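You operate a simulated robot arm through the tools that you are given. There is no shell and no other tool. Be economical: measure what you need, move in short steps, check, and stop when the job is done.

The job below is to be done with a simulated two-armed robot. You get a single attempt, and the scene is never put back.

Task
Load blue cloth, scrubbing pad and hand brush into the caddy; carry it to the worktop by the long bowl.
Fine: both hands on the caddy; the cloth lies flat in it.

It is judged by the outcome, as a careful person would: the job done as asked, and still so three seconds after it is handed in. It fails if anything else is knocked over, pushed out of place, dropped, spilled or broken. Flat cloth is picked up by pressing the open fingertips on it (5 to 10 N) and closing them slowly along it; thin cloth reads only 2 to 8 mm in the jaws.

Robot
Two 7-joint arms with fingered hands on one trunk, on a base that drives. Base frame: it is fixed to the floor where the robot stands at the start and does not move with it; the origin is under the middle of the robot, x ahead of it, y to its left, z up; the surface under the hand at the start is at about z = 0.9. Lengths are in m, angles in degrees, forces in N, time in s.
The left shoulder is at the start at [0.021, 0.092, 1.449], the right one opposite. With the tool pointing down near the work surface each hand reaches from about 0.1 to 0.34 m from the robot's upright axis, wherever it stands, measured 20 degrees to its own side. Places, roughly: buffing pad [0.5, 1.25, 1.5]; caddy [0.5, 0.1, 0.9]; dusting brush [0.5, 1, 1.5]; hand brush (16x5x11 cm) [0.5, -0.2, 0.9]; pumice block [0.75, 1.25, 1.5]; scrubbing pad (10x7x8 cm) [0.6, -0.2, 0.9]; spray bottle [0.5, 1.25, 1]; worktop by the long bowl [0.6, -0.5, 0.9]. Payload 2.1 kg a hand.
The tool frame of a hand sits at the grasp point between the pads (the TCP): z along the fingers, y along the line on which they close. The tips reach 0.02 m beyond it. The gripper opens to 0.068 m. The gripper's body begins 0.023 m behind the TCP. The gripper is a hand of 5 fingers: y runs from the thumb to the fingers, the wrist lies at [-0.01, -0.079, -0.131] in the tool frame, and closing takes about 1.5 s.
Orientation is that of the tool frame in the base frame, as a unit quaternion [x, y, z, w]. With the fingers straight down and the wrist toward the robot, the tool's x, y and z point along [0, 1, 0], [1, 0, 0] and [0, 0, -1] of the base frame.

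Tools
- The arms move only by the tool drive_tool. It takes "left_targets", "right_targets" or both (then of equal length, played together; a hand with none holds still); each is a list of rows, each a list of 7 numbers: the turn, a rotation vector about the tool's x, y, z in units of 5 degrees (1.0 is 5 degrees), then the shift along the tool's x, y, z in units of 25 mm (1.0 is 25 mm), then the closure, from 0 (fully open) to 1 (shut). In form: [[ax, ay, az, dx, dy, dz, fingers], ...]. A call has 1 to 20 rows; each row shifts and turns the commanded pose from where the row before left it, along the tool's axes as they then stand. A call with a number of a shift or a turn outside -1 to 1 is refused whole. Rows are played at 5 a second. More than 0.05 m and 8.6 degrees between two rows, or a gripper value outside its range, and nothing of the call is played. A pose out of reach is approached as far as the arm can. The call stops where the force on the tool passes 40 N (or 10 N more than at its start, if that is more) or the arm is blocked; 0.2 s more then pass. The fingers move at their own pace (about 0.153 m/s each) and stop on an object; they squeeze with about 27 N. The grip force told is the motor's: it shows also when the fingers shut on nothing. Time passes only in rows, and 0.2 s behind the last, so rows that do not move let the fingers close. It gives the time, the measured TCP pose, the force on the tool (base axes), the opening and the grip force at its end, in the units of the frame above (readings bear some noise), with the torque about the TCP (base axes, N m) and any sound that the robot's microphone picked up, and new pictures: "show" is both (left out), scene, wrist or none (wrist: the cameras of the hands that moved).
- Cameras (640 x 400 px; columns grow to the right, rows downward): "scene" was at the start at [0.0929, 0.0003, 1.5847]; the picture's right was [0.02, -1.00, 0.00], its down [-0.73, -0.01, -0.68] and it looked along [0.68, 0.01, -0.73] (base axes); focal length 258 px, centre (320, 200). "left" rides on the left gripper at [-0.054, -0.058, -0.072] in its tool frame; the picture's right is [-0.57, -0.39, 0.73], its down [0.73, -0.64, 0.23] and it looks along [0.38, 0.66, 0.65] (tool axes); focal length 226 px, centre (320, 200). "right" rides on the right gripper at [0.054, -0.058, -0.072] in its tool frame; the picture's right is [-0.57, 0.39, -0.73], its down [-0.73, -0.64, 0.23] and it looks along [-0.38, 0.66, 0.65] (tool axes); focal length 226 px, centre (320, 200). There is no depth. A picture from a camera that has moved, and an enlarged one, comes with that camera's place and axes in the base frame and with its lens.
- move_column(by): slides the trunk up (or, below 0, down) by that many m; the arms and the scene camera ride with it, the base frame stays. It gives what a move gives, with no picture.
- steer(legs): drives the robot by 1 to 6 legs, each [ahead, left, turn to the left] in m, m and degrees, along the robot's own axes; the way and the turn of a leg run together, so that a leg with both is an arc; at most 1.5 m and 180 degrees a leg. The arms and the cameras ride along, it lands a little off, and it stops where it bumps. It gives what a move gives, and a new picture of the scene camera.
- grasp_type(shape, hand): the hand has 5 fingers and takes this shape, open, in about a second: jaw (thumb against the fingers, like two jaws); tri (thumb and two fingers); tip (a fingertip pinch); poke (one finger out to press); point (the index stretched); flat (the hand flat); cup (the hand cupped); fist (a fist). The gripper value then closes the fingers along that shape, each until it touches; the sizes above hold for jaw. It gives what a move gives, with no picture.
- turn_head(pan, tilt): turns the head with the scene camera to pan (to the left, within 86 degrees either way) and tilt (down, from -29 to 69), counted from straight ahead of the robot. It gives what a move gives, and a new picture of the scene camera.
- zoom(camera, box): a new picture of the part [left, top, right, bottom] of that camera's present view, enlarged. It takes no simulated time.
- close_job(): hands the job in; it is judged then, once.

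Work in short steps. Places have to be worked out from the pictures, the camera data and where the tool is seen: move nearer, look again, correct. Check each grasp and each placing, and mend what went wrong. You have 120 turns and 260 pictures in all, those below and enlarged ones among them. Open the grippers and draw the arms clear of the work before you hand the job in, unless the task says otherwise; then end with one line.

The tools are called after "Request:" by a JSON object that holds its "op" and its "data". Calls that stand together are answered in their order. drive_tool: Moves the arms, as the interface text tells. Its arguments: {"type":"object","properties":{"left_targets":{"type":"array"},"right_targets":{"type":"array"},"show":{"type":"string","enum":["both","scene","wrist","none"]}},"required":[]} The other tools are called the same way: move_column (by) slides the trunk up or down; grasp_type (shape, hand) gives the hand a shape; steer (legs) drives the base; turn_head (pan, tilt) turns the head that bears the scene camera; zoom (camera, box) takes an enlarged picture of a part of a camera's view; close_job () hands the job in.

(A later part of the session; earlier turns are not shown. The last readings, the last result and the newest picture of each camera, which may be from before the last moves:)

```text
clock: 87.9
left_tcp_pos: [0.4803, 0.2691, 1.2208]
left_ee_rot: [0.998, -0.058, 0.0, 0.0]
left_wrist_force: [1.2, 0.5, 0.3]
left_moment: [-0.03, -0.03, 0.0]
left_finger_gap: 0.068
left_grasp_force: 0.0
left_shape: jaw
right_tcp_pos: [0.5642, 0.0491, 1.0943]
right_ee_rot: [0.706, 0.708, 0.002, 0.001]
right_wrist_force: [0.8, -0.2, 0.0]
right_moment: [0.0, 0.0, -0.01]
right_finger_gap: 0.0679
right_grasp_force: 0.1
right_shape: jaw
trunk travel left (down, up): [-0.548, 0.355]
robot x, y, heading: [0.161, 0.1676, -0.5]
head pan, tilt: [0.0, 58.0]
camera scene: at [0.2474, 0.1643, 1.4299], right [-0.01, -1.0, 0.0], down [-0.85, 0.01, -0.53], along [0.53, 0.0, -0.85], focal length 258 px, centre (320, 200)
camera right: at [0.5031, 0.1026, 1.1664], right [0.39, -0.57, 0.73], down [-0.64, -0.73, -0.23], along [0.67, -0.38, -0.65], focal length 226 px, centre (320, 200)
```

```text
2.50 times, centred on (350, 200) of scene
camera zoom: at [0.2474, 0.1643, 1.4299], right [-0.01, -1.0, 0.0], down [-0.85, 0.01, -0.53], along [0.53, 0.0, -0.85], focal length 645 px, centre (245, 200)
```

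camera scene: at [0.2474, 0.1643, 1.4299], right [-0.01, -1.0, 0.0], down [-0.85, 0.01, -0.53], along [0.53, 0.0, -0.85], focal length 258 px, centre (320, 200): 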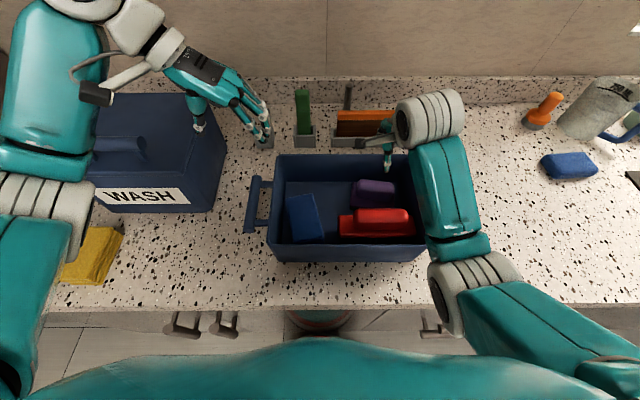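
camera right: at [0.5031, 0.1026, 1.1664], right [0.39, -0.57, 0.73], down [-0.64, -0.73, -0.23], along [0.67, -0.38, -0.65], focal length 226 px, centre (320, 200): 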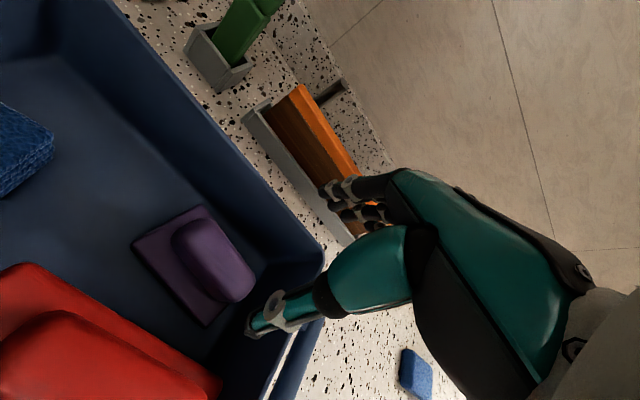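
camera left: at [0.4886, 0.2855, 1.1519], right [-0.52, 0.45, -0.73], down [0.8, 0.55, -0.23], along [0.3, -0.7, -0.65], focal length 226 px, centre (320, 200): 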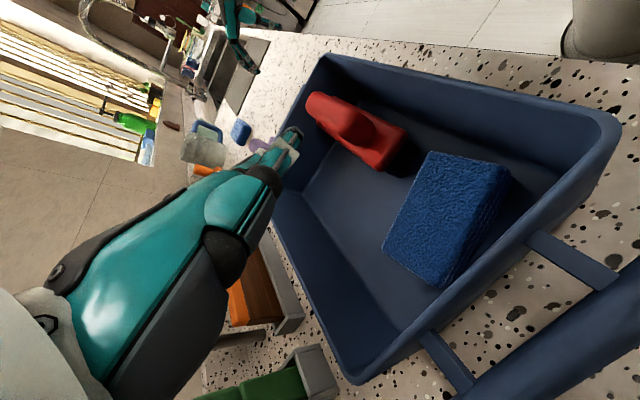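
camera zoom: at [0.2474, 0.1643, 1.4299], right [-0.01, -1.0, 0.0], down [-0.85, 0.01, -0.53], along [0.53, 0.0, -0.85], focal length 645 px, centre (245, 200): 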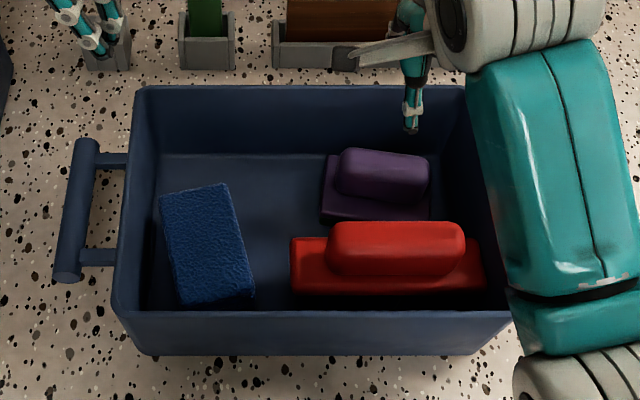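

All three are in: cloth flat, brush and pad beside it. Now the two-handed carry: I retract the right hand, centre the robot on the caddy (y≈0.10), and look at both bars.

Request:
{"op": "drive_tool", "data": {"right_targets": [[0, 0, 0, 0, -0.3, -1, 0], [0, 0, 0, -0.8, -0.8, -0.5, 0], [0, 0, 0, -0.9, -0.9, 0, 0], [0, 0, 0, -0.9, -0.9, 0, 0], [0, 0, 0, -0.9, -0.9, 0, 0], [0, 0, 0, -0.9, 0, 0, 0]], "show": "none"}}

Request:
{"op": "steer", "data": {"legs": [[0, -0.065, 0]]}}

Request:
{"op": "drive_tool", "data": {"right_targets": [[0, 0, -1, 0, 0, 0, 0], [0, 0, -1, 0, 0, 0, 0], [0, 0, -1, 0, 0, 0, 0], [0, 0, -1, 0, 0, 0, 0], [0, 0, -1, 0, 0, 0, 0], [0, 0, -1, 0, 0, 0, 0], [0, 0, -1, 0, 0, 0, 0], [0, 0, -1, 0, 0, 0, 0], [0, 0, -1, 0, 0, 0, 0], [0, 0, -1, 0, 0, 0, 0], [0, 0, -1, 0, 0, 0, 0], [0, 0, -1, 0, 0, 0, 0], [0, 0, -1, 0, 0, 0, 0], [0, 0, -1, 0, 0, 0, 0], [0, 0, -1, 0, 0, 0, 0], [0, 0, -1, 0, 0, 0, 0], [0, 0, -1, 0, 0, 0, 0], [0, 0, -1, 0, 0, 0, 0]]}}

```text
clock: 89.3
left_tcp_pos: [0.4792, 0.2695, 1.221]
left_ee_rot: [0.998, -0.058, 0.0, 0.0]
left_wrist_force: [-0.1, 0.0, -0.6]
left_moment: [0.02, 0.02, 0.01]
left_finger_gap: 0.0677
left_grasp_force: 0.2
left_shape: jaw
right_tcp_pos: [0.4665, -0.0638, 1.1315]
right_ee_rot: [0.707, 0.708, 0.002, 0.0]
right_wrist_force: [-0.1, -0.1, -0.4]
right_moment: [-0.02, -0.04, -0.01]
right_finger_gap: 0.0677
right_grasp_force: 0.1
right_shape: jaw
trunk travel left (down, up): [-0.548, 0.355]
robot x, y, heading: [0.1614, 0.1653, -0.4]
head pan, tilt: [0.0, 58.0]
```

```text
clock: 90.2
left_tcp_pos: [0.4784, 0.2044, 1.221]
left_ee_rot: [0.998, -0.059, 0.0, -0.001]
left_wrist_force: [0.1, 1.2, 0.5]
left_moment: [0.01, -0.02, 0.0]
left_finger_gap: 0.0682
left_grasp_force: 0.0
left_shape: jaw
right_tcp_pos: [0.4679, -0.1281, 1.1315]
right_ee_rot: [0.706, 0.708, 0.002, 0.0]
right_wrist_force: [-0.5, -0.8, -0.3]
right_moment: [0.02, -0.01, -0.01]
right_finger_gap: 0.0679
right_grasp_force: 0.1
right_shape: jaw
trunk travel left (down, up): [-0.548, 0.355]
robot x, y, heading: [0.1584, 0.0999, -0.6]
head pan, tilt: [0.0, 58.0]
camera scene: at [0.2468, 0.0986, 1.4299], right [-0.01, -1.0, 0.0], down [-0.85, 0.01, -0.53], along [0.53, 0.0, -0.85], focal length 258 px, centre (320, 200)
```

scene: 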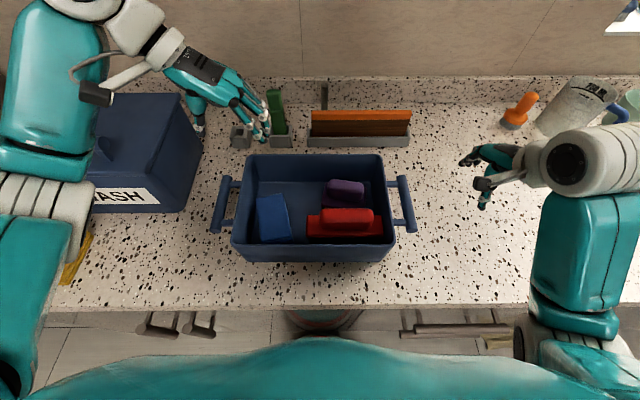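

```text
clock: 94.0
left_tcp_pos: [0.4781, 0.2057, 1.2202]
left_ee_rot: [0.998, -0.059, 0.0, 0.0]
left_wrist_force: [-0.1, 0.7, 0.6]
left_moment: [0.02, 0.01, -0.01]
left_finger_gap: 0.068
left_grasp_force: 0.1
left_shape: jaw
right_tcp_pos: [0.4677, -0.1279, 1.1314]
right_ee_rot: [-0.001, 1.0, 0.001, 0.001]
right_wrist_force: [0.6, 0.4, -0.6]
right_moment: [-0.02, 0.01, -0.01]
right_finger_gap: 0.0678
right_grasp_force: 0.2
right_shape: jaw
trunk travel left (down, up): [-0.548, 0.355]
robot x, y, heading: [0.1575, 0.1011, -0.5]
head pan, tilt: [0.0, 58.0]
camera scene: at [0.2469, 0.0996, 1.4299], right [-0.01, -1.0, 0.0], down [-0.85, 0.01, -0.53], along [0.53, 0.0, -0.85], focal length 258 px, centre (320, 200)
camera right: at [0.412, -0.1873, 1.203], right [0.56, 0.39, 0.73], down [0.74, -0.64, -0.23], along [0.38, 0.67, -0.64], focal length 226 px, centre (320, 200)
```

scene: 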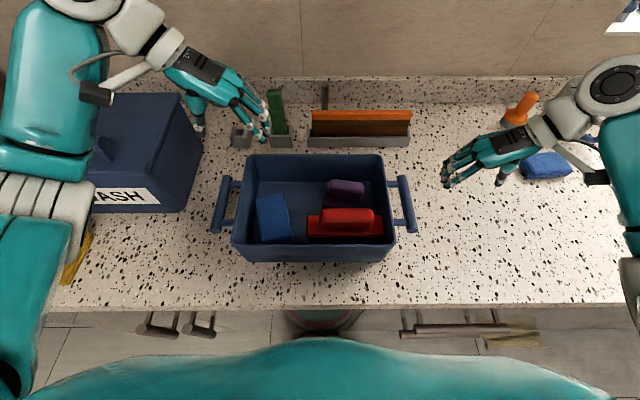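
right: 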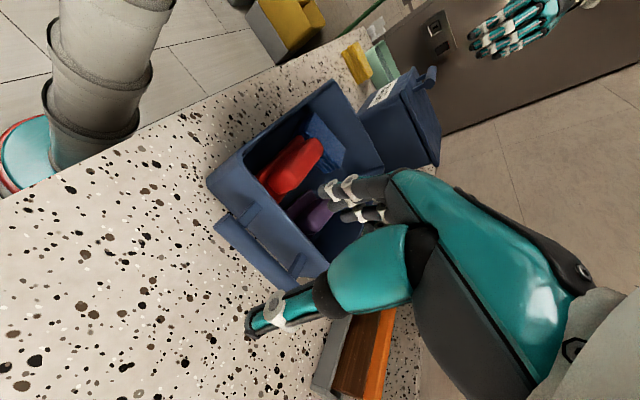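

Both bars are now in clear view; I zoom to measure them.

Request:
{"op": "zoom", "data": {"camera": "scene", "box": [200, 140, 320, 270]}}

Request:
{"op": "zoom", "data": {"camera": "scene", "box": [310, 140, 430, 270]}}

```text
3.08 times, centred on (260, 205) of scene
camera zoom: at [0.2469, 0.0996, 1.4299], right [-0.01, -1.0, 0.0], down [-0.85, 0.01, -0.53], along [0.53, 0.0, -0.85], focal length 794 px, centre (505, 185)
```

zoom: 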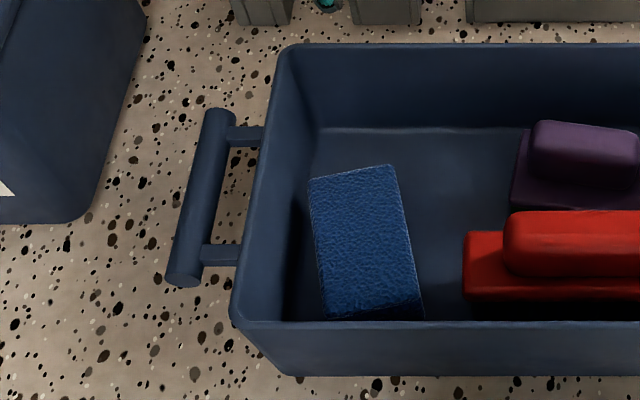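

```text
3.08 times, centred on (370, 205) of scene
camera zoom: at [0.2469, 0.0996, 1.4299], right [-0.01, -1.0, 0.0], down [-0.85, 0.01, -0.53], along [0.53, 0.0, -0.85], focal length 794 px, centre (166, 185)
```

zoom: 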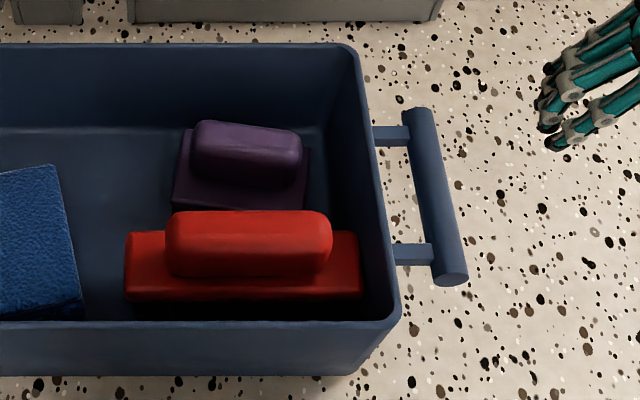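

Bars: left centre ≈[0.52,0.300], right ≈[0.52,-0.076], z≈0.985; gap to the wall only ~24 mm, so I pre-close the hands halfway. I put both hands above the bars.

Request:
{"op": "drive_tool", "data": {"left_targets": [[0, 0, -0.65, 0, -0.6, 0.2, 0.5], [0, 0, -0.65, 0.2, -0.7, 0.6, 0.5], [0, 0, 0, 0.5, -0.8, 0.8, 0.5], [0, 0, 0, 0.5, -0.8, 0.8, 0.5], [0, 0, 0, 0.5, -0.85, 0.8, 0.5], [0, 0, 0, 0, 0, 0, 0.5]], "right_targets": [[0, 0, 0, -0.4, 0.4, -0.1, 0.5], [0, 0, 0, -0.4, 0.4, -0.1, 0.5], [0, 0, 0, -0.4, 0.4, -0.1, 0.5], [0, 0, 0, -0.4, 0.4, -0.1, 0.5], [0, 0, 0, -0.5, 0.5, 0, 0.5], [0, 0, 0, 0, 0, 0, 0.5]]}}

```text
clock: 95.5
left_tcp_pos: [0.5241, 0.3021, 1.1414]
left_ee_rot: [1.0, -0.001, 0.0, 0.0]
left_wrist_force: [-0.1, -0.3, -0.4]
left_moment: [0.01, 0.02, 0.04]
left_finger_gap: 0.0344
left_grasp_force: 0.0
left_shape: jaw
right_tcp_pos: [0.5209, -0.0757, 1.1416]
right_ee_rot: [-0.001, 1.0, 0.001, 0.002]
right_wrist_force: [0.3, 0.6, -0.9]
right_moment: [-0.02, -0.02, 0.02]
right_finger_gap: 0.0342
right_grasp_force: 0.1
right_shape: jaw
trunk travel left (down, up): [-0.548, 0.355]
robot x, y, heading: [0.1602, 0.1016, -0.5]
head pan, tilt: [0.0, 58.0]
camera scene: at [0.2469, 0.0997, 1.4299], right [-0.01, -1.0, 0.0], down [-0.85, 0.01, -0.53], along [0.53, 0.0, -0.85], focal length 258 px, centre (320, 200)
camera right: at [0.4642, -0.1354, 1.2144], right [0.56, 0.39, 0.73], down [0.73, -0.64, -0.23], along [0.38, 0.67, -0.64], focal length 226 px, centre (320, 200)
camera left: at [0.4705, 0.3592, 1.2121], right [-0.56, 0.39, -0.73], down [0.74, 0.64, -0.23], along [0.37, -0.66, -0.65], focal length 226 px, centre (320, 200)
```

scene: 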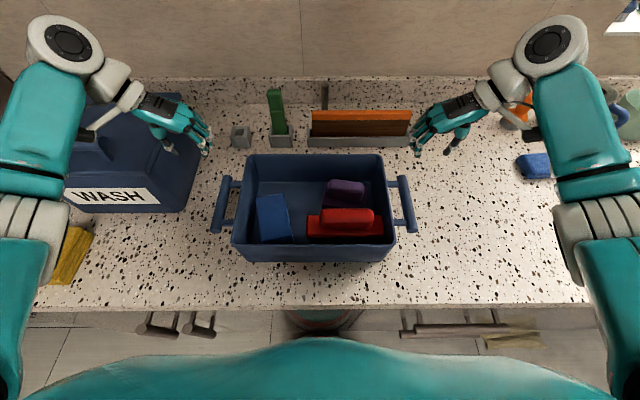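
right: 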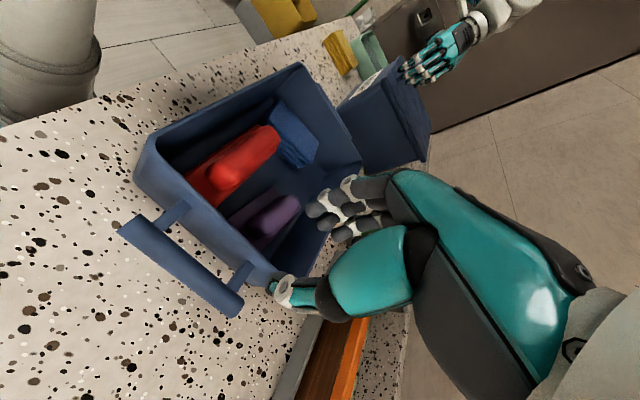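
left: 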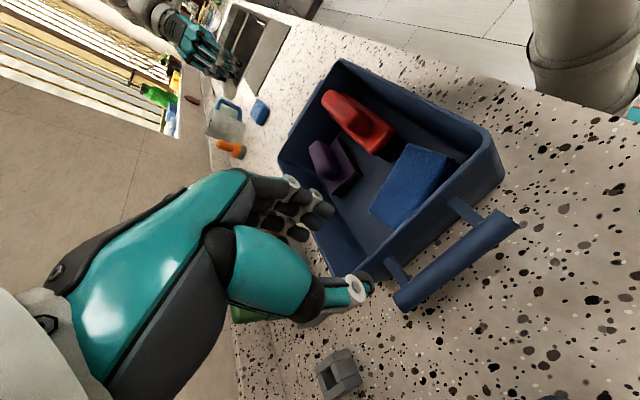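

Combining views: bars at left [0.523,0.305], right [0.523,-0.082], z≈0.97. I correct laterally and lower the trunk 10 cm so the tips are just above the bars.

Request:
{"op": "drive_tool", "data": {"left_targets": [[0, 0, 0, 0, -0.12, 0, 0.5]], "right_targets": [[0, 0, 0, 0, -0.25, 0, 0.5]], "show": "none"}}

Request:
{"op": "move_column", "data": {"by": -0.1}}

Request:
{"op": "drive_tool", "data": {"left_targets": [[0, 0, 0, 0, 0, 0.2, 0.5]], "right_targets": [[0, 0, 0, 0, 0, 0.2, 0.5]]}}

```text
clock: 95.8
left_tcp_pos: [0.525, 0.3033, 1.1422]
left_ee_rot: [1.0, -0.002, 0.0, -0.001]
left_wrist_force: [-0.1, 0.5, -0.2]
left_moment: [0.0, 0.0, -0.02]
left_finger_gap: 0.0343
left_grasp_force: 0.1
left_shape: jaw
right_tcp_pos: [0.5215, -0.0814, 1.1431]
right_ee_rot: [-0.001, 1.0, 0.001, 0.001]
right_wrist_force: [0.2, 0.1, 0.2]
right_moment: [-0.02, 0.0, -0.02]
right_finger_gap: 0.0343
right_grasp_force: 0.0
right_shape: jaw
trunk travel left (down, up): [-0.548, 0.355]
robot x, y, heading: [0.1592, 0.1032, -0.4]
head pan, tilt: [0.0, 58.0]
```

```text
clock: 97.2
left_tcp_pos: [0.5237, 0.3014, 1.0416]
left_ee_rot: [1.0, -0.002, 0.001, 0.0]
left_wrist_force: [-1.2, -0.3, 0.3]
left_moment: [0.0, -0.01, 0.01]
left_finger_gap: 0.0344
left_grasp_force: 0.0
left_shape: jaw
right_tcp_pos: [0.5196, -0.0814, 1.0417]
right_ee_rot: [0.0, 1.0, 0.001, 0.001]
right_wrist_force: [0.7, 0.8, 0.6]
right_moment: [0.03, 0.0, -0.03]
right_finger_gap: 0.0344
right_grasp_force: 0.0
right_shape: jaw
trunk travel left (down, up): [-0.448, 0.455]
robot x, y, heading: [0.1587, 0.1004, -0.6]
head pan, tilt: [0.0, 58.0]
```

```text
clock: 97.6
left_tcp_pos: [0.5237, 0.3019, 1.035]
left_ee_rot: [1.0, -0.002, 0.0, 0.0]
left_wrist_force: [0.3, 0.9, -0.3]
left_moment: [-0.03, 0.0, 0.01]
left_finger_gap: 0.0344
left_grasp_force: 0.0
left_shape: jaw
right_tcp_pos: [0.5195, -0.0823, 1.0367]
right_ee_rot: [0.0, 1.0, 0.0, 0.001]
right_wrist_force: [-0.9, -0.7, 0.1]
right_moment: [-0.02, 0.04, -0.01]
right_finger_gap: 0.0344
right_grasp_force: 0.2
right_shape: jaw
trunk travel left (down, up): [-0.448, 0.455]
robot x, y, heading: [0.1575, 0.1018, -0.6]
head pan, tilt: [0.0, 58.0]
camera scene: at [0.2544, 0.0996, 1.3296], right [-0.01, -1.0, 0.0], down [-0.85, 0.01, -0.53], along [0.53, 0.0, -0.85], focal length 258 px, centre (320, 200)
camera right: at [0.4641, -0.1409, 1.1083], right [0.56, 0.39, 0.73], down [0.73, -0.64, -0.23], along [0.38, 0.67, -0.64], focal length 226 px, centre (320, 200)
camera left: at [0.4699, 0.3596, 1.1066], right [-0.56, 0.39, -0.73], down [0.74, 0.64, -0.23], along [0.37, -0.66, -0.65], focal length 226 px, centre (320, 200)
```

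scene: 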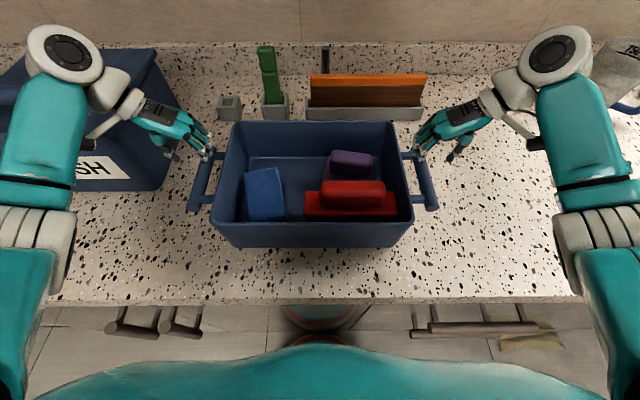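
right: 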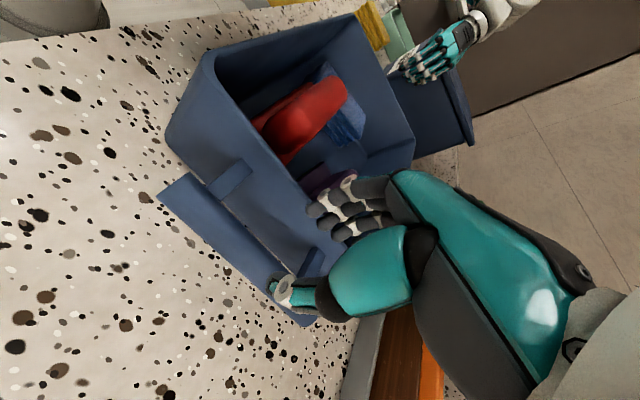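
left: 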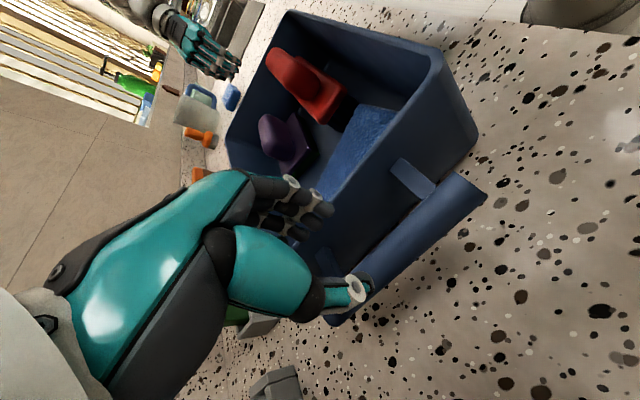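

Right hand is aligned; the left needs +4 mm. I descend 3 cm with both hands and look.

Request:
{"op": "drive_tool", "data": {"left_targets": [[0, 0, 0, 0, -0.16, 0.3, 0.5], [0, 0, 0, 0, 0, 0.5, 0.5], [0, 0, 0, 0, 0, 0.5, 0.5]], "right_targets": [[0, 0, 0, 0, 0, 0.3, 0.5], [0, 0, 0, 0, 0, 0.5, 0.5], [0, 0, 0, 0, 0, 0.5, 0.5]]}}

Request:
{"op": "zoom", "data": {"camera": "scene", "box": [140, 90, 250, 230]}}

Request:
{"op": "zoom", "data": {"camera": "scene", "box": [380, 90, 490, 230]}}

```text
clock: 98.4
left_tcp_pos: [0.5232, 0.3047, 1.0025]
left_ee_rot: [1.0, -0.002, 0.0, 0.0]
left_wrist_force: [-0.1, 0.3, -0.1]
left_moment: [-0.03, 0.03, 0.01]
left_finger_gap: 0.0343
left_grasp_force: 0.0
left_shape: jaw
right_tcp_pos: [0.5196, -0.0803, 1.0034]
right_ee_rot: [0.0, 1.0, 0.002, 0.002]
right_wrist_force: [-0.7, -1.0, -0.5]
right_moment: [0.02, 0.0, 0.03]
right_finger_gap: 0.0341
right_grasp_force: 0.0
right_shape: jaw
trunk travel left (down, up): [-0.448, 0.455]
robot x, y, heading: [0.1588, 0.1016, -0.1]
head pan, tilt: [0.0, 58.0]
camera scene: at [0.2544, 0.0996, 1.3296], right [-0.01, -1.0, 0.0], down [-0.85, 0.01, -0.53], along [0.53, 0.0, -0.85], focal length 258 px, centre (320, 200)
camera right: at [0.4646, -0.1404, 1.076], right [0.56, 0.39, 0.73], down [0.73, -0.64, -0.23], along [0.38, 0.67, -0.64], focal length 226 px, centre (320, 200)
camera left: at [0.47, 0.3641, 1.0737], right [-0.57, 0.39, -0.73], down [0.73, 0.64, -0.23], along [0.37, -0.66, -0.65], focal length 226 px, centre (320, 200)
```

scene: 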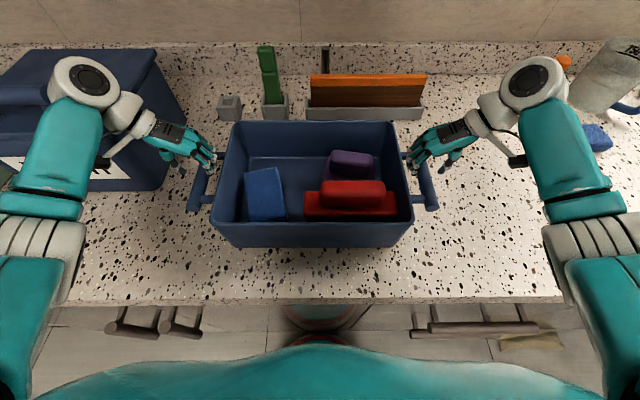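
right: 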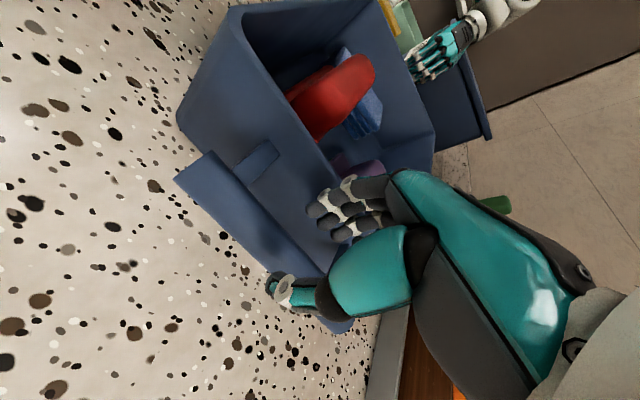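
left: 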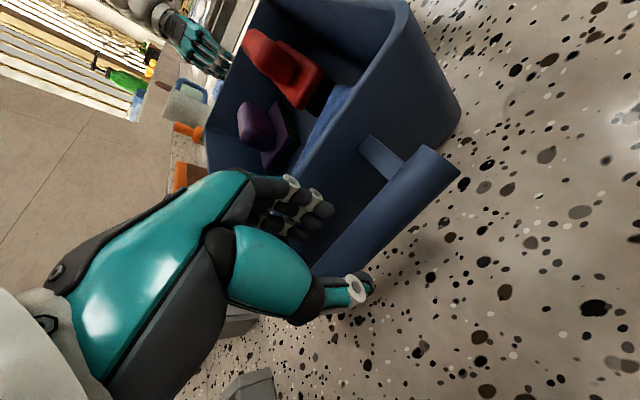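

```text
2.86 times, centred on (195, 160) of scene
camera zoom: at [0.2544, 0.0996, 1.3296], right [-0.01, -1.0, 0.0], down [-0.85, 0.01, -0.53], along [0.53, 0.0, -0.85], focal length 737 px, centre (677, 314)
```

zoom: 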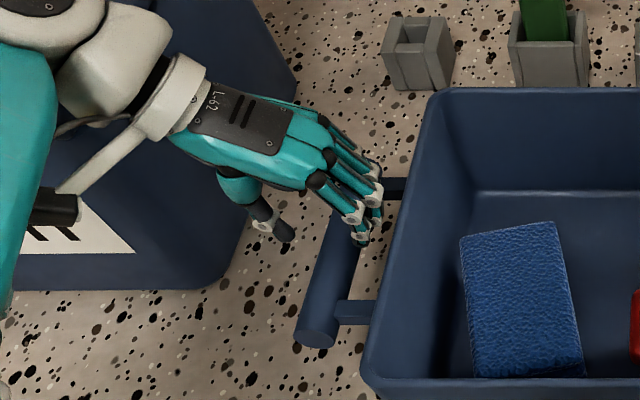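

```text
2.86 times, centred on (435, 160) of scene
camera zoom: at [0.2544, 0.0996, 1.3296], right [-0.01, -1.0, 0.0], down [-0.85, 0.01, -0.53], along [0.53, 0.0, -0.85], focal length 737 px, centre (-9, 314)
```

zoom: 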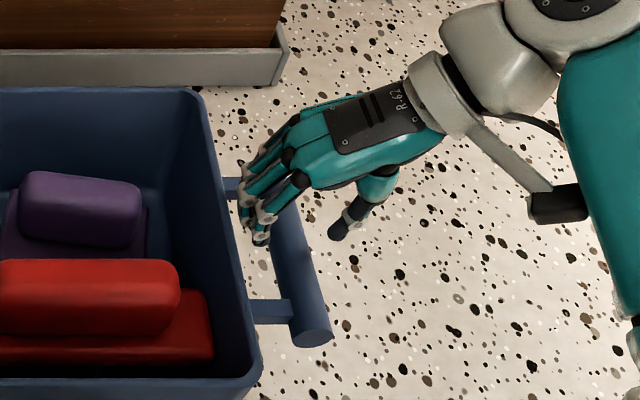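

The finger groups sit ~13 mm too far back and would hit the rear struts. I shift both hands 13 mm toward the robot, then descend to the bars.

Request:
{"op": "drive_tool", "data": {"left_targets": [[0, 0, 0, -0.52, 0, 0, 0.5], [0, 0, 0, 0, 0, 0.4, 0.5], [0, 0, 0, 0, 0, 0.4, 0.5], [0, 0, 0, 0, 0, 0.4, 0.5]], "right_targets": [[0, 0, 0, 0.52, -0.08, 0, 0.5], [0, 0, 0, 0, 0, 0.4, 0.5], [0, 0, 0, 0, 0, 0.4, 0.5], [0, 0, 0, 0, 0, 0.4, 0.5]]}}

Request:
{"op": "zoom", "data": {"camera": "scene", "box": [140, 90, 250, 230]}}

Request:
{"op": "zoom", "data": {"camera": "scene", "box": [380, 90, 490, 230]}}

```text
clock: 99.4
left_tcp_pos: [0.5106, 0.3053, 0.9734]
left_ee_rot: [1.0, -0.002, 0.0, -0.001]
left_wrist_force: [-0.3, -0.1, 0.4]
left_moment: [0.01, 0.0, -0.01]
left_finger_gap: 0.0345
left_grasp_force: 0.0
left_shape: jaw
right_tcp_pos: [0.5078, -0.0827, 0.9732]
right_ee_rot: [0.0, 1.0, 0.001, 0.001]
right_wrist_force: [-0.8, 0.1, -0.1]
right_moment: [0.01, -0.01, -0.05]
right_finger_gap: 0.0342
right_grasp_force: 0.2
right_shape: jaw
trunk travel left (down, up): [-0.448, 0.455]
robot x, y, heading: [0.1587, 0.1041, -0.2]
head pan, tilt: [0.0, 58.0]
camera scene: at [0.2544, 0.0996, 1.3296], right [-0.01, -1.0, 0.0], down [-0.85, 0.01, -0.53], along [0.53, 0.0, -0.85], focal length 258 px, centre (320, 200)
camera right: at [0.4521, -0.1423, 1.0456], right [0.56, 0.39, 0.73], down [0.73, -0.64, -0.23], along [0.38, 0.67, -0.64], focal length 226 px, centre (320, 200)
camera left: at [0.4561, 0.3636, 1.044], right [-0.57, 0.39, -0.73], down [0.73, 0.64, -0.23], along [0.37, -0.66, -0.65], focal length 226 px, centre (320, 200)
```

scene: 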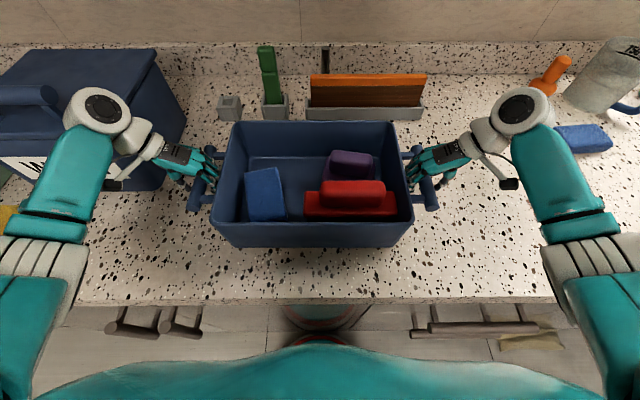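
right: 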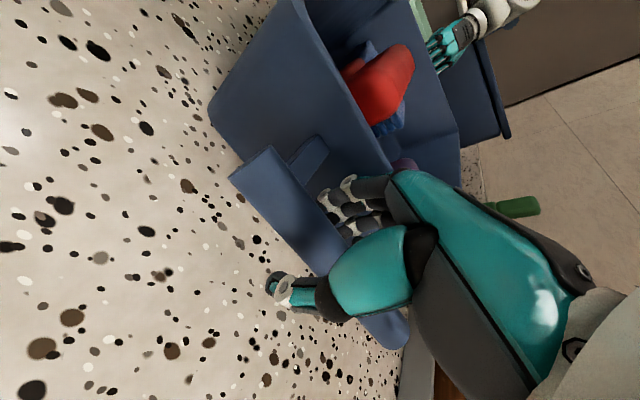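
left: 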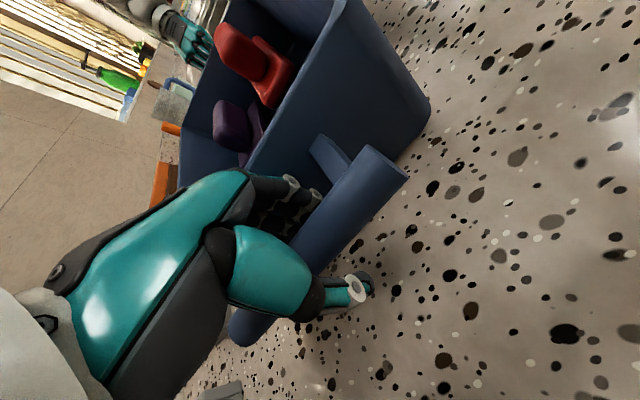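

```text
2.86 times, centred on (195, 160) of scene
camera zoom: at [0.2544, 0.0996, 1.3296], right [-0.01, -1.0, 0.0], down [-0.85, 0.01, -0.53], along [0.53, 0.0, -0.85], focal length 737 px, centre (677, 314)
```

zoom: 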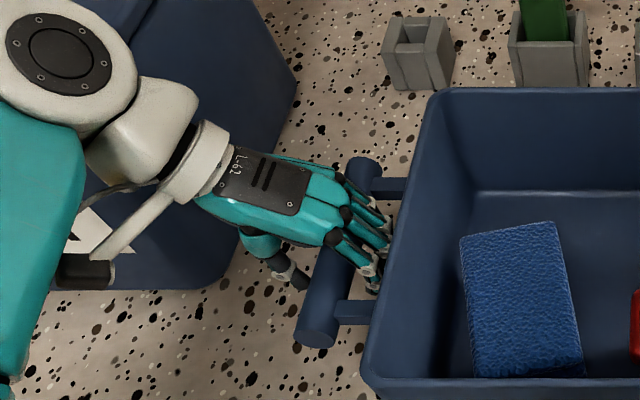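

```text
2.86 times, centred on (435, 160) of scene
camera zoom: at [0.2544, 0.0996, 1.3296], right [-0.01, -1.0, 0.0], down [-0.85, 0.01, -0.53], along [0.53, 0.0, -0.85], focal length 737 px, centre (-9, 314)
```

zoom: 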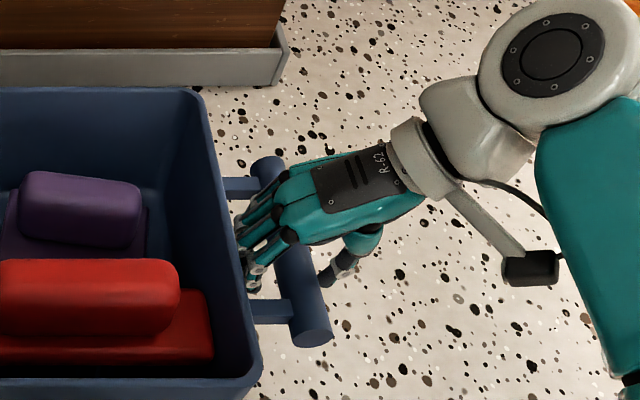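

Both hands straddle the bars without contact. I go 4 mm deeper and close both hands.

Request:
{"op": "drive_tool", "data": {"left_targets": [[0, 0, 0, 0, 0, 0.15, 0.5], [0, 0, 0, 0, 0, 0, 0.7], [0, 0, 0, 0, 0, 0, 1], [0, 0, 0, 0, 0, 0, 1], [0, 0, 0, 0, 0, 0, 1], [0, 0, 0, 0, 0, 0, 1], [0, 0, 0, 0, 0, 0, 1]], "right_targets": [[0, 0, 0, 0, 0, 0.15, 0.5], [0, 0, 0, 0, 0, 0, 0.7], [0, 0, 0, 0, 0, 0, 1], [0, 0, 0, 0, 0, 0, 1], [0, 0, 0, 0, 0, 0, 1], [0, 0, 0, 0, 0, 0, 1], [0, 0, 0, 0, 0, 0, 1]]}}

```text
clock: 101.0
left_tcp_pos: [0.511, 0.3058, 0.9687]
left_ee_rot: [1.0, -0.002, 0.001, 0.0]
left_wrist_force: [-0.1, 6.0, -3.7]
left_moment: [-0.03, 0.01, -0.1]
left_finger_gap: 0.0119
left_grasp_force: 26.6
left_shape: jaw
right_tcp_pos: [0.5091, -0.0824, 0.9699]
right_ee_rot: [0.0, 1.0, 0.002, 0.001]
right_wrist_force: [0.1, -4.5, -5.0]
right_moment: [0.04, 0.02, 0.08]
right_finger_gap: 0.0125
right_grasp_force: 26.8
right_shape: jaw
trunk travel left (down, up): [-0.448, 0.455]
robot x, y, heading: [0.1621, 0.1024, -0.6]
head pan, tilt: [0.0, 58.0]
camera scene: at [0.2549, 0.0996, 1.3295], right [-0.01, -1.0, 0.0], down [-0.85, 0.01, -0.53], along [0.53, 0.0, -0.85], focal length 258 px, centre (320, 200)
camera right: at [0.4525, -0.1423, 1.0417], right [0.56, 0.39, 0.73], down [0.73, -0.64, -0.23], along [0.38, 0.67, -0.64], focal length 226 px, centre (320, 200)
camera left: at [0.4571, 0.3636, 1.0401], right [-0.57, 0.39, -0.73], down [0.74, 0.64, -0.23], along [0.37, -0.66, -0.65], focal length 226 px, centre (320, 200)
```

scene: 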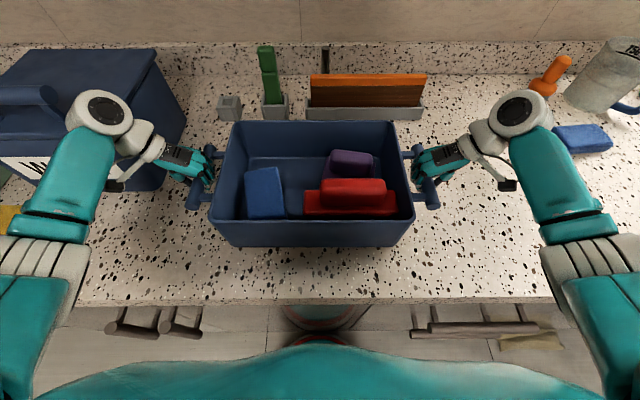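
right: 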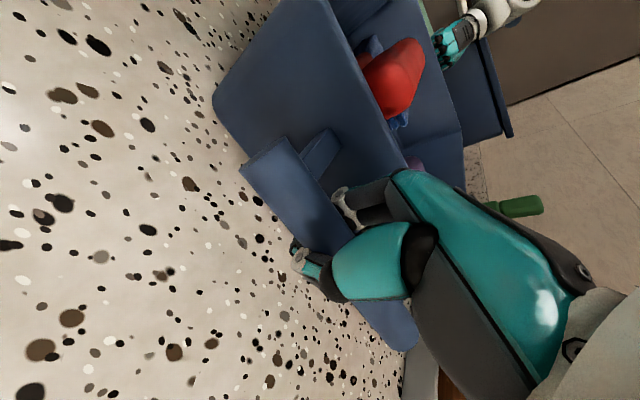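
left: 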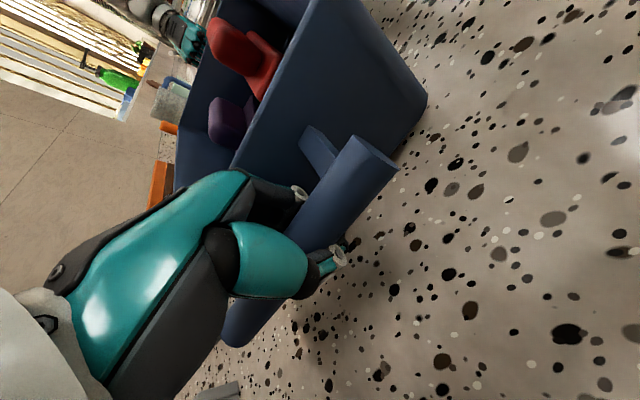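

Both hands hooked and gripping (26 N). I lift with the trunk: first 3 cm as a test.

Request:
{"op": "move_column", "data": {"by": 0.03}}

Request:
{"op": "drive_tool", "data": {"left_targets": [[0, 0, 0, 0, 0, 0, 1]], "right_targets": [[0, 0, 0, 0, 0, 0, 1]]}}

```text
clock: 101.7
left_tcp_pos: [0.5107, 0.3046, 0.999]
left_ee_rot: [1.0, -0.001, 0.0, 0.001]
left_wrist_force: [-0.8, 2.0, -4.6]
left_moment: [0.04, 0.02, -0.08]
left_finger_gap: 0.0117
left_grasp_force: 27.4
left_shape: jaw
right_tcp_pos: [0.5067, -0.0845, 1.0016]
right_ee_rot: [-0.001, 1.0, 0.002, 0.002]
right_wrist_force: [0.2, -2.0, -4.5]
right_moment: [0.02, 0.03, 0.08]
right_finger_gap: 0.0128
right_grasp_force: 27.2
right_shape: jaw
trunk travel left (down, up): [-0.478, 0.425]
robot x, y, heading: [0.1597, 0.1039, -0.7]
head pan, tilt: [0.0, 58.0]
```

```text
clock: 102.1
left_tcp_pos: [0.5115, 0.3062, 0.9988]
left_ee_rot: [1.0, -0.002, 0.001, 0.0]
left_wrist_force: [0.5, 1.9, -4.5]
left_moment: [0.02, 0.03, -0.1]
left_finger_gap: 0.0116
left_grasp_force: 26.8
left_shape: jaw
right_tcp_pos: [0.5077, -0.0828, 0.999]
right_ee_rot: [-0.001, 1.0, 0.001, 0.0]
right_wrist_force: [-0.2, -2.9, -4.7]
right_moment: [0.02, 0.04, 0.05]
right_finger_gap: 0.0125
right_grasp_force: 27.2
right_shape: jaw
trunk travel left (down, up): [-0.478, 0.425]
robot x, y, heading: [0.1576, 0.1016, -0.5]
head pan, tilt: [0.0, 58.0]
camera scene: at [0.2523, 0.0996, 1.3596], right [-0.01, -1.0, 0.0], down [-0.85, 0.01, -0.53], along [0.53, 0.0, -0.85], focal length 258 px, centre (320, 200)
camera right: at [0.4518, -0.1427, 1.0719], right [0.56, 0.39, 0.73], down [0.73, -0.64, -0.23], along [0.38, 0.67, -0.64], focal length 226 px, centre (320, 200)
camera left: at [0.4574, 0.3638, 1.0701], right [-0.57, 0.39, -0.73], down [0.74, 0.64, -0.23], along [0.37, -0.66, -0.65], focal length 226 px, centre (320, 200)
```

scene: 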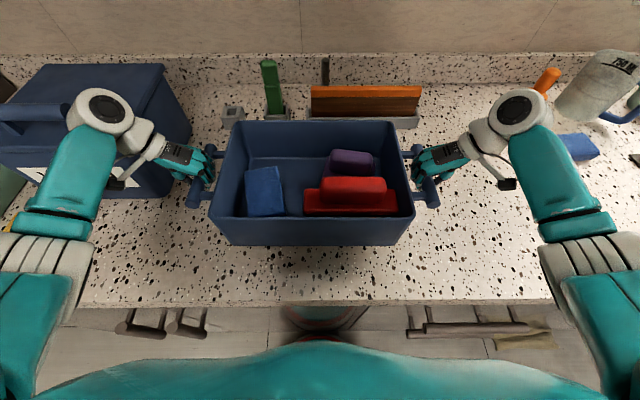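
right: 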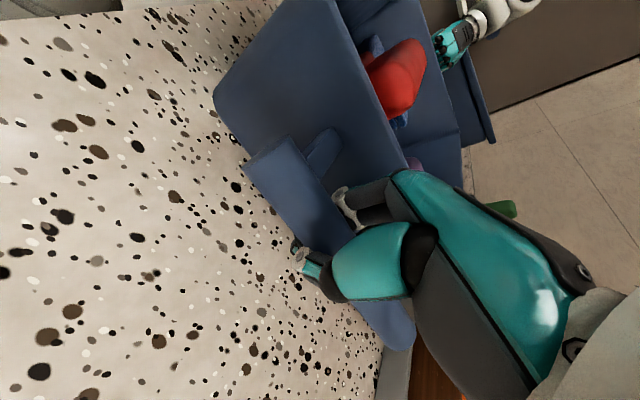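
left: 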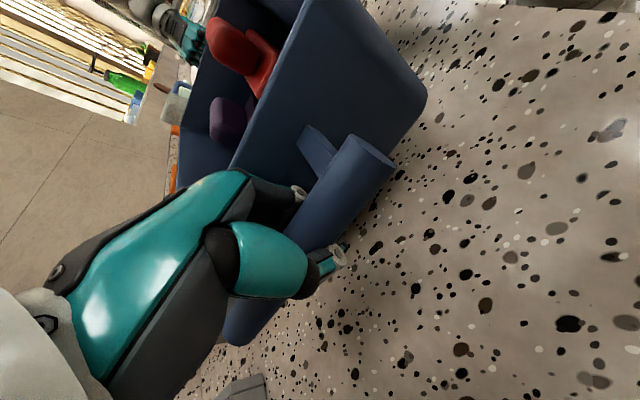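

Lifted level, about 4.5 N per hand. I raise 4 cm more, back off 2 cm, and drive right 0.45 m.

Request:
{"op": "move_column", "data": {"by": 0.04}}

Request:
{"op": "steer", "data": {"legs": [[-0.02, 0, 0], [0, -0.22, 0], [0, -0.23, 0]]}}

```text
clock: 103.0
left_tcp_pos: [0.5111, 0.3061, 1.0391]
left_ee_rot: [1.0, -0.002, -0.001, 0.0]
left_wrist_force: [-0.5, 2.4, -4.3]
left_moment: [-0.03, 0.04, -0.12]
left_finger_gap: 0.0114
left_grasp_force: 26.6
left_shape: jaw
right_tcp_pos: [0.5086, -0.0827, 1.0401]
right_ee_rot: [-0.001, 1.0, 0.001, 0.001]
right_wrist_force: [0.9, -2.1, -4.8]
right_moment: [0.02, 0.08, 0.06]
right_finger_gap: 0.0125
right_grasp_force: 26.9
right_shape: jaw
trunk travel left (down, up): [-0.518, 0.385]
robot x, y, heading: [0.1554, 0.1008, -0.6]
head pan, tilt: [0.0, 58.0]
```

```text
clock: 106.4
left_tcp_pos: [0.4866, -0.1468, 1.0405]
left_ee_rot: [1.0, -0.001, 0.0, 0.0]
left_wrist_force: [-0.5, 2.4, -3.6]
left_moment: [-0.01, 0.03, -0.1]
left_finger_gap: 0.0116
left_grasp_force: 26.9
left_shape: jaw
right_tcp_pos: [0.4847, -0.5362, 1.0396]
right_ee_rot: [-0.002, 1.0, 0.002, 0.001]
right_wrist_force: [0.0, -1.7, -5.6]
right_moment: [0.02, 0.06, 0.07]
right_finger_gap: 0.0125
right_grasp_force: 26.7
right_shape: jaw
trunk travel left (down, up): [-0.518, 0.385]
robot x, y, heading: [0.1325, -0.3527, -0.6]
head pan, tilt: [0.0, 58.0]
camera scene: at [0.226, -0.3541, 1.3998], right [-0.01, -1.0, 0.0], down [-0.85, 0.01, -0.53], along [0.53, 0.0, -0.85], focal length 258 px, centre (320, 200)
```

scene: 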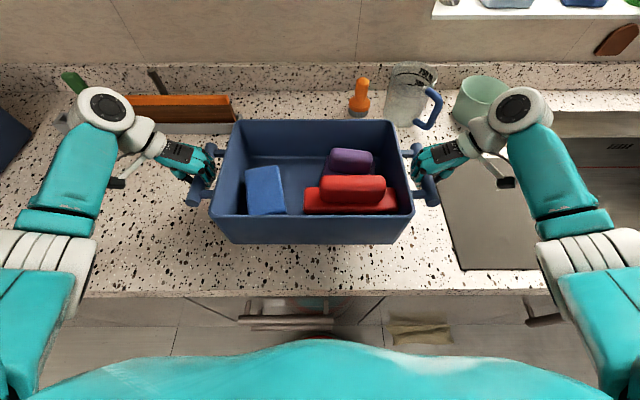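

The caddy hangs level with all items still in place. I go 11 cm further right and 1 cm ahead, to caddy centre ≈[0.505,-0.453], clear of the sponge (front edge x≈0.64) and the board (y≈-0.63).

Request:
{"op": "steer", "data": {"legs": [[0.01, -0.11, 0]]}}

Request:
{"op": "drive_tool", "data": {"left_targets": [[0, 0, 0, 0, 0, 0, 1]], "right_targets": [[0, 0, 0, 0, 0, 0, 1]]}}

```text
clock: 107.6
left_tcp_pos: [0.4974, -0.2589, 1.039]
left_ee_rot: [1.0, 0.0, 0.001, -0.001]
left_wrist_force: [0.5, 1.3, -3.8]
left_moment: [-0.01, 0.06, -0.11]
left_finger_gap: 0.0114
left_grasp_force: 27.8
left_shape: jaw
right_tcp_pos: [0.495, -0.647, 1.0415]
right_ee_rot: [-0.002, 1.0, 0.001, 0.0]
right_wrist_force: [-0.5, -2.7, -4.2]
right_moment: [0.04, 0.03, 0.09]
right_finger_gap: 0.0125
right_grasp_force: 26.4
right_shape: jaw
trunk travel left (down, up): [-0.518, 0.385]
robot x, y, heading: [0.1433, -0.4629, -0.4]
head pan, tilt: [0.0, 58.0]
camera scene: at [0.2355, -0.465, 1.3998], right [-0.01, -1.0, 0.0], down [-0.85, 0.01, -0.53], along [0.53, 0.0, -0.85], focal length 258 px, centre (320, 200)
```

scene: 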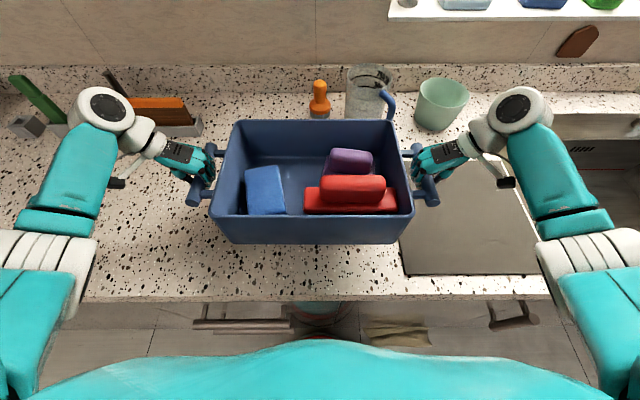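

```text
clock: 108.0
left_tcp_pos: [0.4967, -0.2578, 1.0386]
left_ee_rot: [1.0, -0.001, -0.001, 0.0]
left_wrist_force: [-0.3, 0.8, -3.5]
left_moment: [0.01, 0.05, -0.15]
left_finger_gap: 0.0115
left_grasp_force: 26.5
left_shape: jaw
right_tcp_pos: [0.4938, -0.6463, 1.0395]
right_ee_rot: [-0.002, 1.0, 0.001, 0.001]
right_wrist_force: [-0.4, -1.8, -4.2]
right_moment: [0.02, 0.04, 0.12]
right_finger_gap: 0.0126
right_grasp_force: 26.6
right_shape: jaw
trunk travel left (down, up): [-0.518, 0.385]
robot x, y, heading: [0.1505, -0.463, -0.6]
head pan, tilt: [0.0, 58.0]
camera scene: at [0.2354, -0.4642, 1.3998], right [-0.01, -1.0, 0.0], down [-0.85, 0.01, -0.53], along [0.53, 0.0, -0.85], focal length 258 px, centre (320, 200)
camera right: at [0.4383, -0.7063, 1.1118], right [0.56, 0.39, 0.73], down [0.74, -0.64, -0.23], along [0.38, 0.67, -0.64], focal length 226 px, centre (320, 200)
camera left: at [0.443, -0.1996, 1.1101], right [-0.57, 0.39, -0.73], down [0.73, 0.64, -0.23], along [0.38, -0.66, -0.65], focal length 226 px, centre (320, 200)
```

scene: 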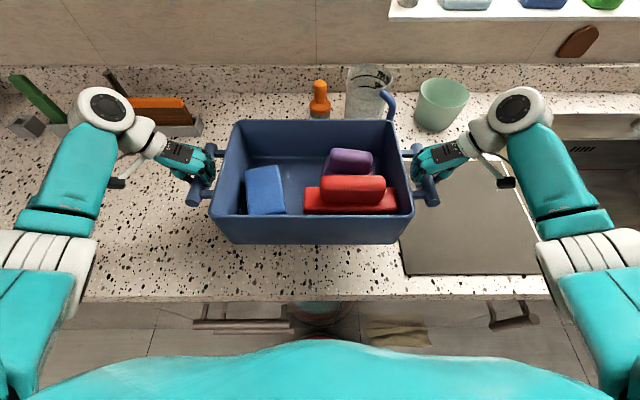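
right: 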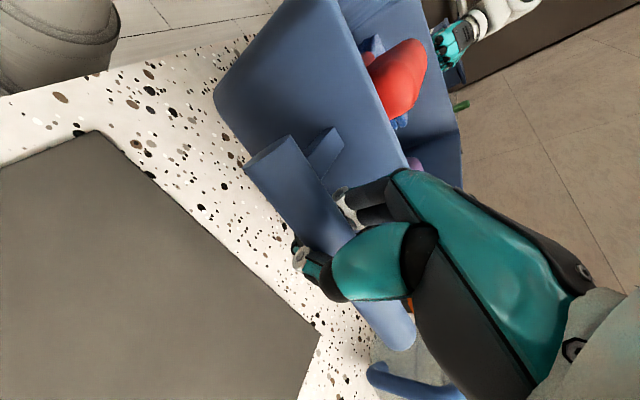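
left: 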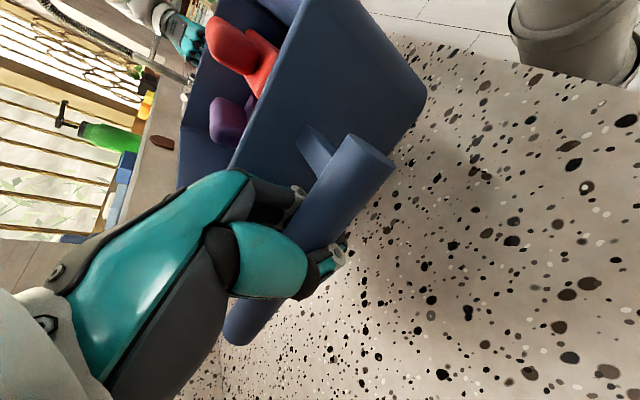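

Clear of board, mug and sponge. I lower the trunk 6 cm, then finish in small steps.

Request:
{"op": "move_column", "data": {"by": -0.06}}

Request:
{"op": "move_column", "data": {"by": -0.008}}

```text
clock: 109.0
left_tcp_pos: [0.4965, -0.2576, 0.9802]
left_ee_rot: [1.0, 0.0, 0.0, 0.0]
left_wrist_force: [0.4, 1.7, -4.4]
left_moment: [0.0, 0.02, -0.11]
left_finger_gap: 0.0119
left_grasp_force: 27.5
left_shape: jaw
right_tcp_pos: [0.4931, -0.647, 0.9802]
right_ee_rot: [0.0, 1.0, 0.001, 0.001]
right_wrist_force: [0.4, -2.0, -3.9]
right_moment: [0.0, 0.09, 0.09]
right_finger_gap: 0.0125
right_grasp_force: 27.1
right_shape: jaw
trunk travel left (down, up): [-0.458, 0.445]
robot x, y, heading: [0.1479, -0.4568, -0.2]
head pan, tilt: [0.0, 58.0]
```

```text
clock: 109.5
left_tcp_pos: [0.4968, -0.2587, 0.9715]
left_ee_rot: [1.0, -0.001, 0.0, 0.0]
left_wrist_force: [0.9, 2.3, -4.0]
left_moment: [0.02, 0.06, -0.1]
left_finger_gap: 0.0117
left_grasp_force: 26.8
left_shape: jaw
right_tcp_pos: [0.4941, -0.6466, 0.9722]
right_ee_rot: [-0.001, 1.0, 0.002, 0.001]
right_wrist_force: [-1.3, -1.6, -5.3]
right_moment: [0.02, 0.04, 0.09]
right_finger_gap: 0.0126
right_grasp_force: 27.7
right_shape: jaw
trunk travel left (down, up): [-0.45, 0.453]
robot x, y, heading: [0.1458, -0.4634, -0.2]
head pan, tilt: [0.0, 58.0]
```

Request:
{"op": "move_column", "data": {"by": -0.004}}

```text
clock: 110.1
left_tcp_pos: [0.498, -0.2576, 0.9678]
left_ee_rot: [1.0, -0.002, 0.0, 0.0]
left_wrist_force: [0.9, 2.3, -3.4]
left_moment: [-0.07, -0.02, -0.05]
left_finger_gap: 0.0116
left_grasp_force: 27.0
left_shape: jaw
right_tcp_pos: [0.495, -0.6459, 0.9687]
right_ee_rot: [0.0, 1.0, 0.001, 0.0]
right_wrist_force: [0.0, -2.1, -5.4]
right_moment: [-0.01, 0.02, 0.08]
right_finger_gap: 0.0123
right_grasp_force: 26.9
right_shape: jaw
trunk travel left (down, up): [-0.446, 0.457]
robot x, y, heading: [0.1472, -0.4611, -0.5]
head pan, tilt: [0.0, 58.0]
```

Still carrying the load; I lower a few mm more.

Request:
{"op": "move_column", "data": {"by": -0.004}}

Request:
{"op": "drive_tool", "data": {"left_targets": [[0, 0, 0, 0, 0, 0, 1]], "right_targets": [[0, 0, 0, 0, 0, 0, 1]], "show": "wrist"}}

```text
clock: 110.6
left_tcp_pos: [0.4949, -0.258, 0.9637]
left_ee_rot: [1.0, -0.001, 0.0, 0.0]
left_wrist_force: [-0.4, 5.9, 0.5]
left_moment: [0.02, 0.0, -0.07]
left_finger_gap: 0.0117
left_grasp_force: 27.1
left_shape: jaw
right_tcp_pos: [0.4937, -0.6476, 0.9635]
right_ee_rot: [-0.002, 1.0, 0.001, 0.002]
right_wrist_force: [0.5, -5.4, 0.1]
right_moment: [0.01, -0.02, 0.09]
right_finger_gap: 0.0122
right_grasp_force: 27.1
right_shape: jaw
trunk travel left (down, up): [-0.442, 0.461]
robot x, y, heading: [0.1475, -0.4635, -0.9]
head pan, tilt: [0.0, 58.0]
```

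```text
clock: 111.0
left_tcp_pos: [0.4963, -0.2576, 0.9652]
left_ee_rot: [1.0, -0.001, 0.0, 0.0]
left_wrist_force: [1.1, 5.7, 2.1]
left_moment: [0.02, -0.01, -0.07]
left_finger_gap: 0.0118
left_grasp_force: 27.4
left_shape: jaw
right_tcp_pos: [0.4948, -0.6465, 0.9636]
right_ee_rot: [-0.001, 1.0, 0.001, 0.002]
right_wrist_force: [0.9, -6.0, 1.9]
right_moment: [-0.01, 0.0, 0.08]
right_finger_gap: 0.0123
right_grasp_force: 27.1
right_shape: jaw
trunk travel left (down, up): [-0.442, 0.461]
robot x, y, heading: [0.1408, -0.4611, -0.3]
head pan, tilt: [0.0, 58.0]
camera right: at [0.4378, -0.7063, 1.0362], right [0.56, 0.39, 0.73], down [0.74, -0.64, -0.23], along [0.38, 0.67, -0.64], focal length 226 px, centre (320, 200)
camera left: at [0.4426, -0.1995, 1.0345], right [-0.57, 0.39, -0.73], down [0.73, 0.64, -0.23], along [0.38, -0.66, -0.65], focal length 226 px, centre (320, 200)
```

right: 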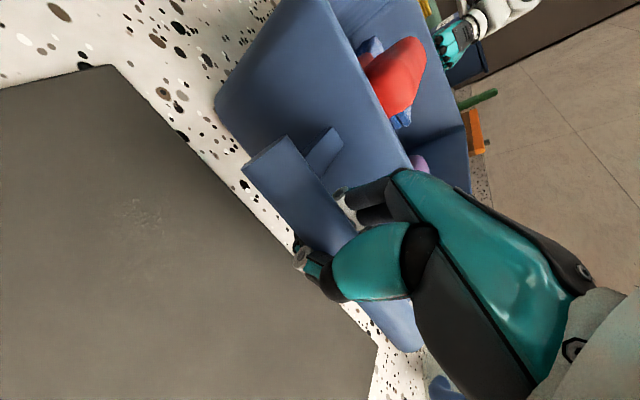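
left: 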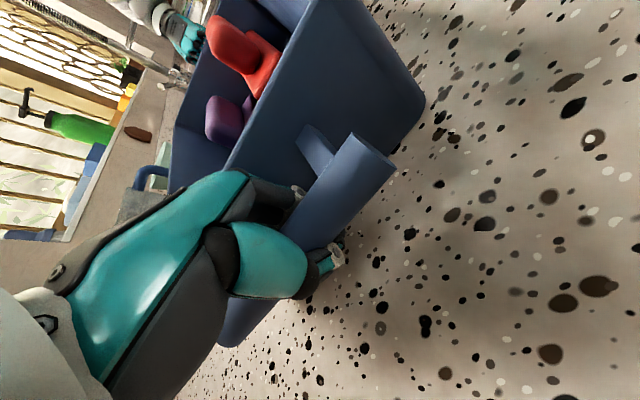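

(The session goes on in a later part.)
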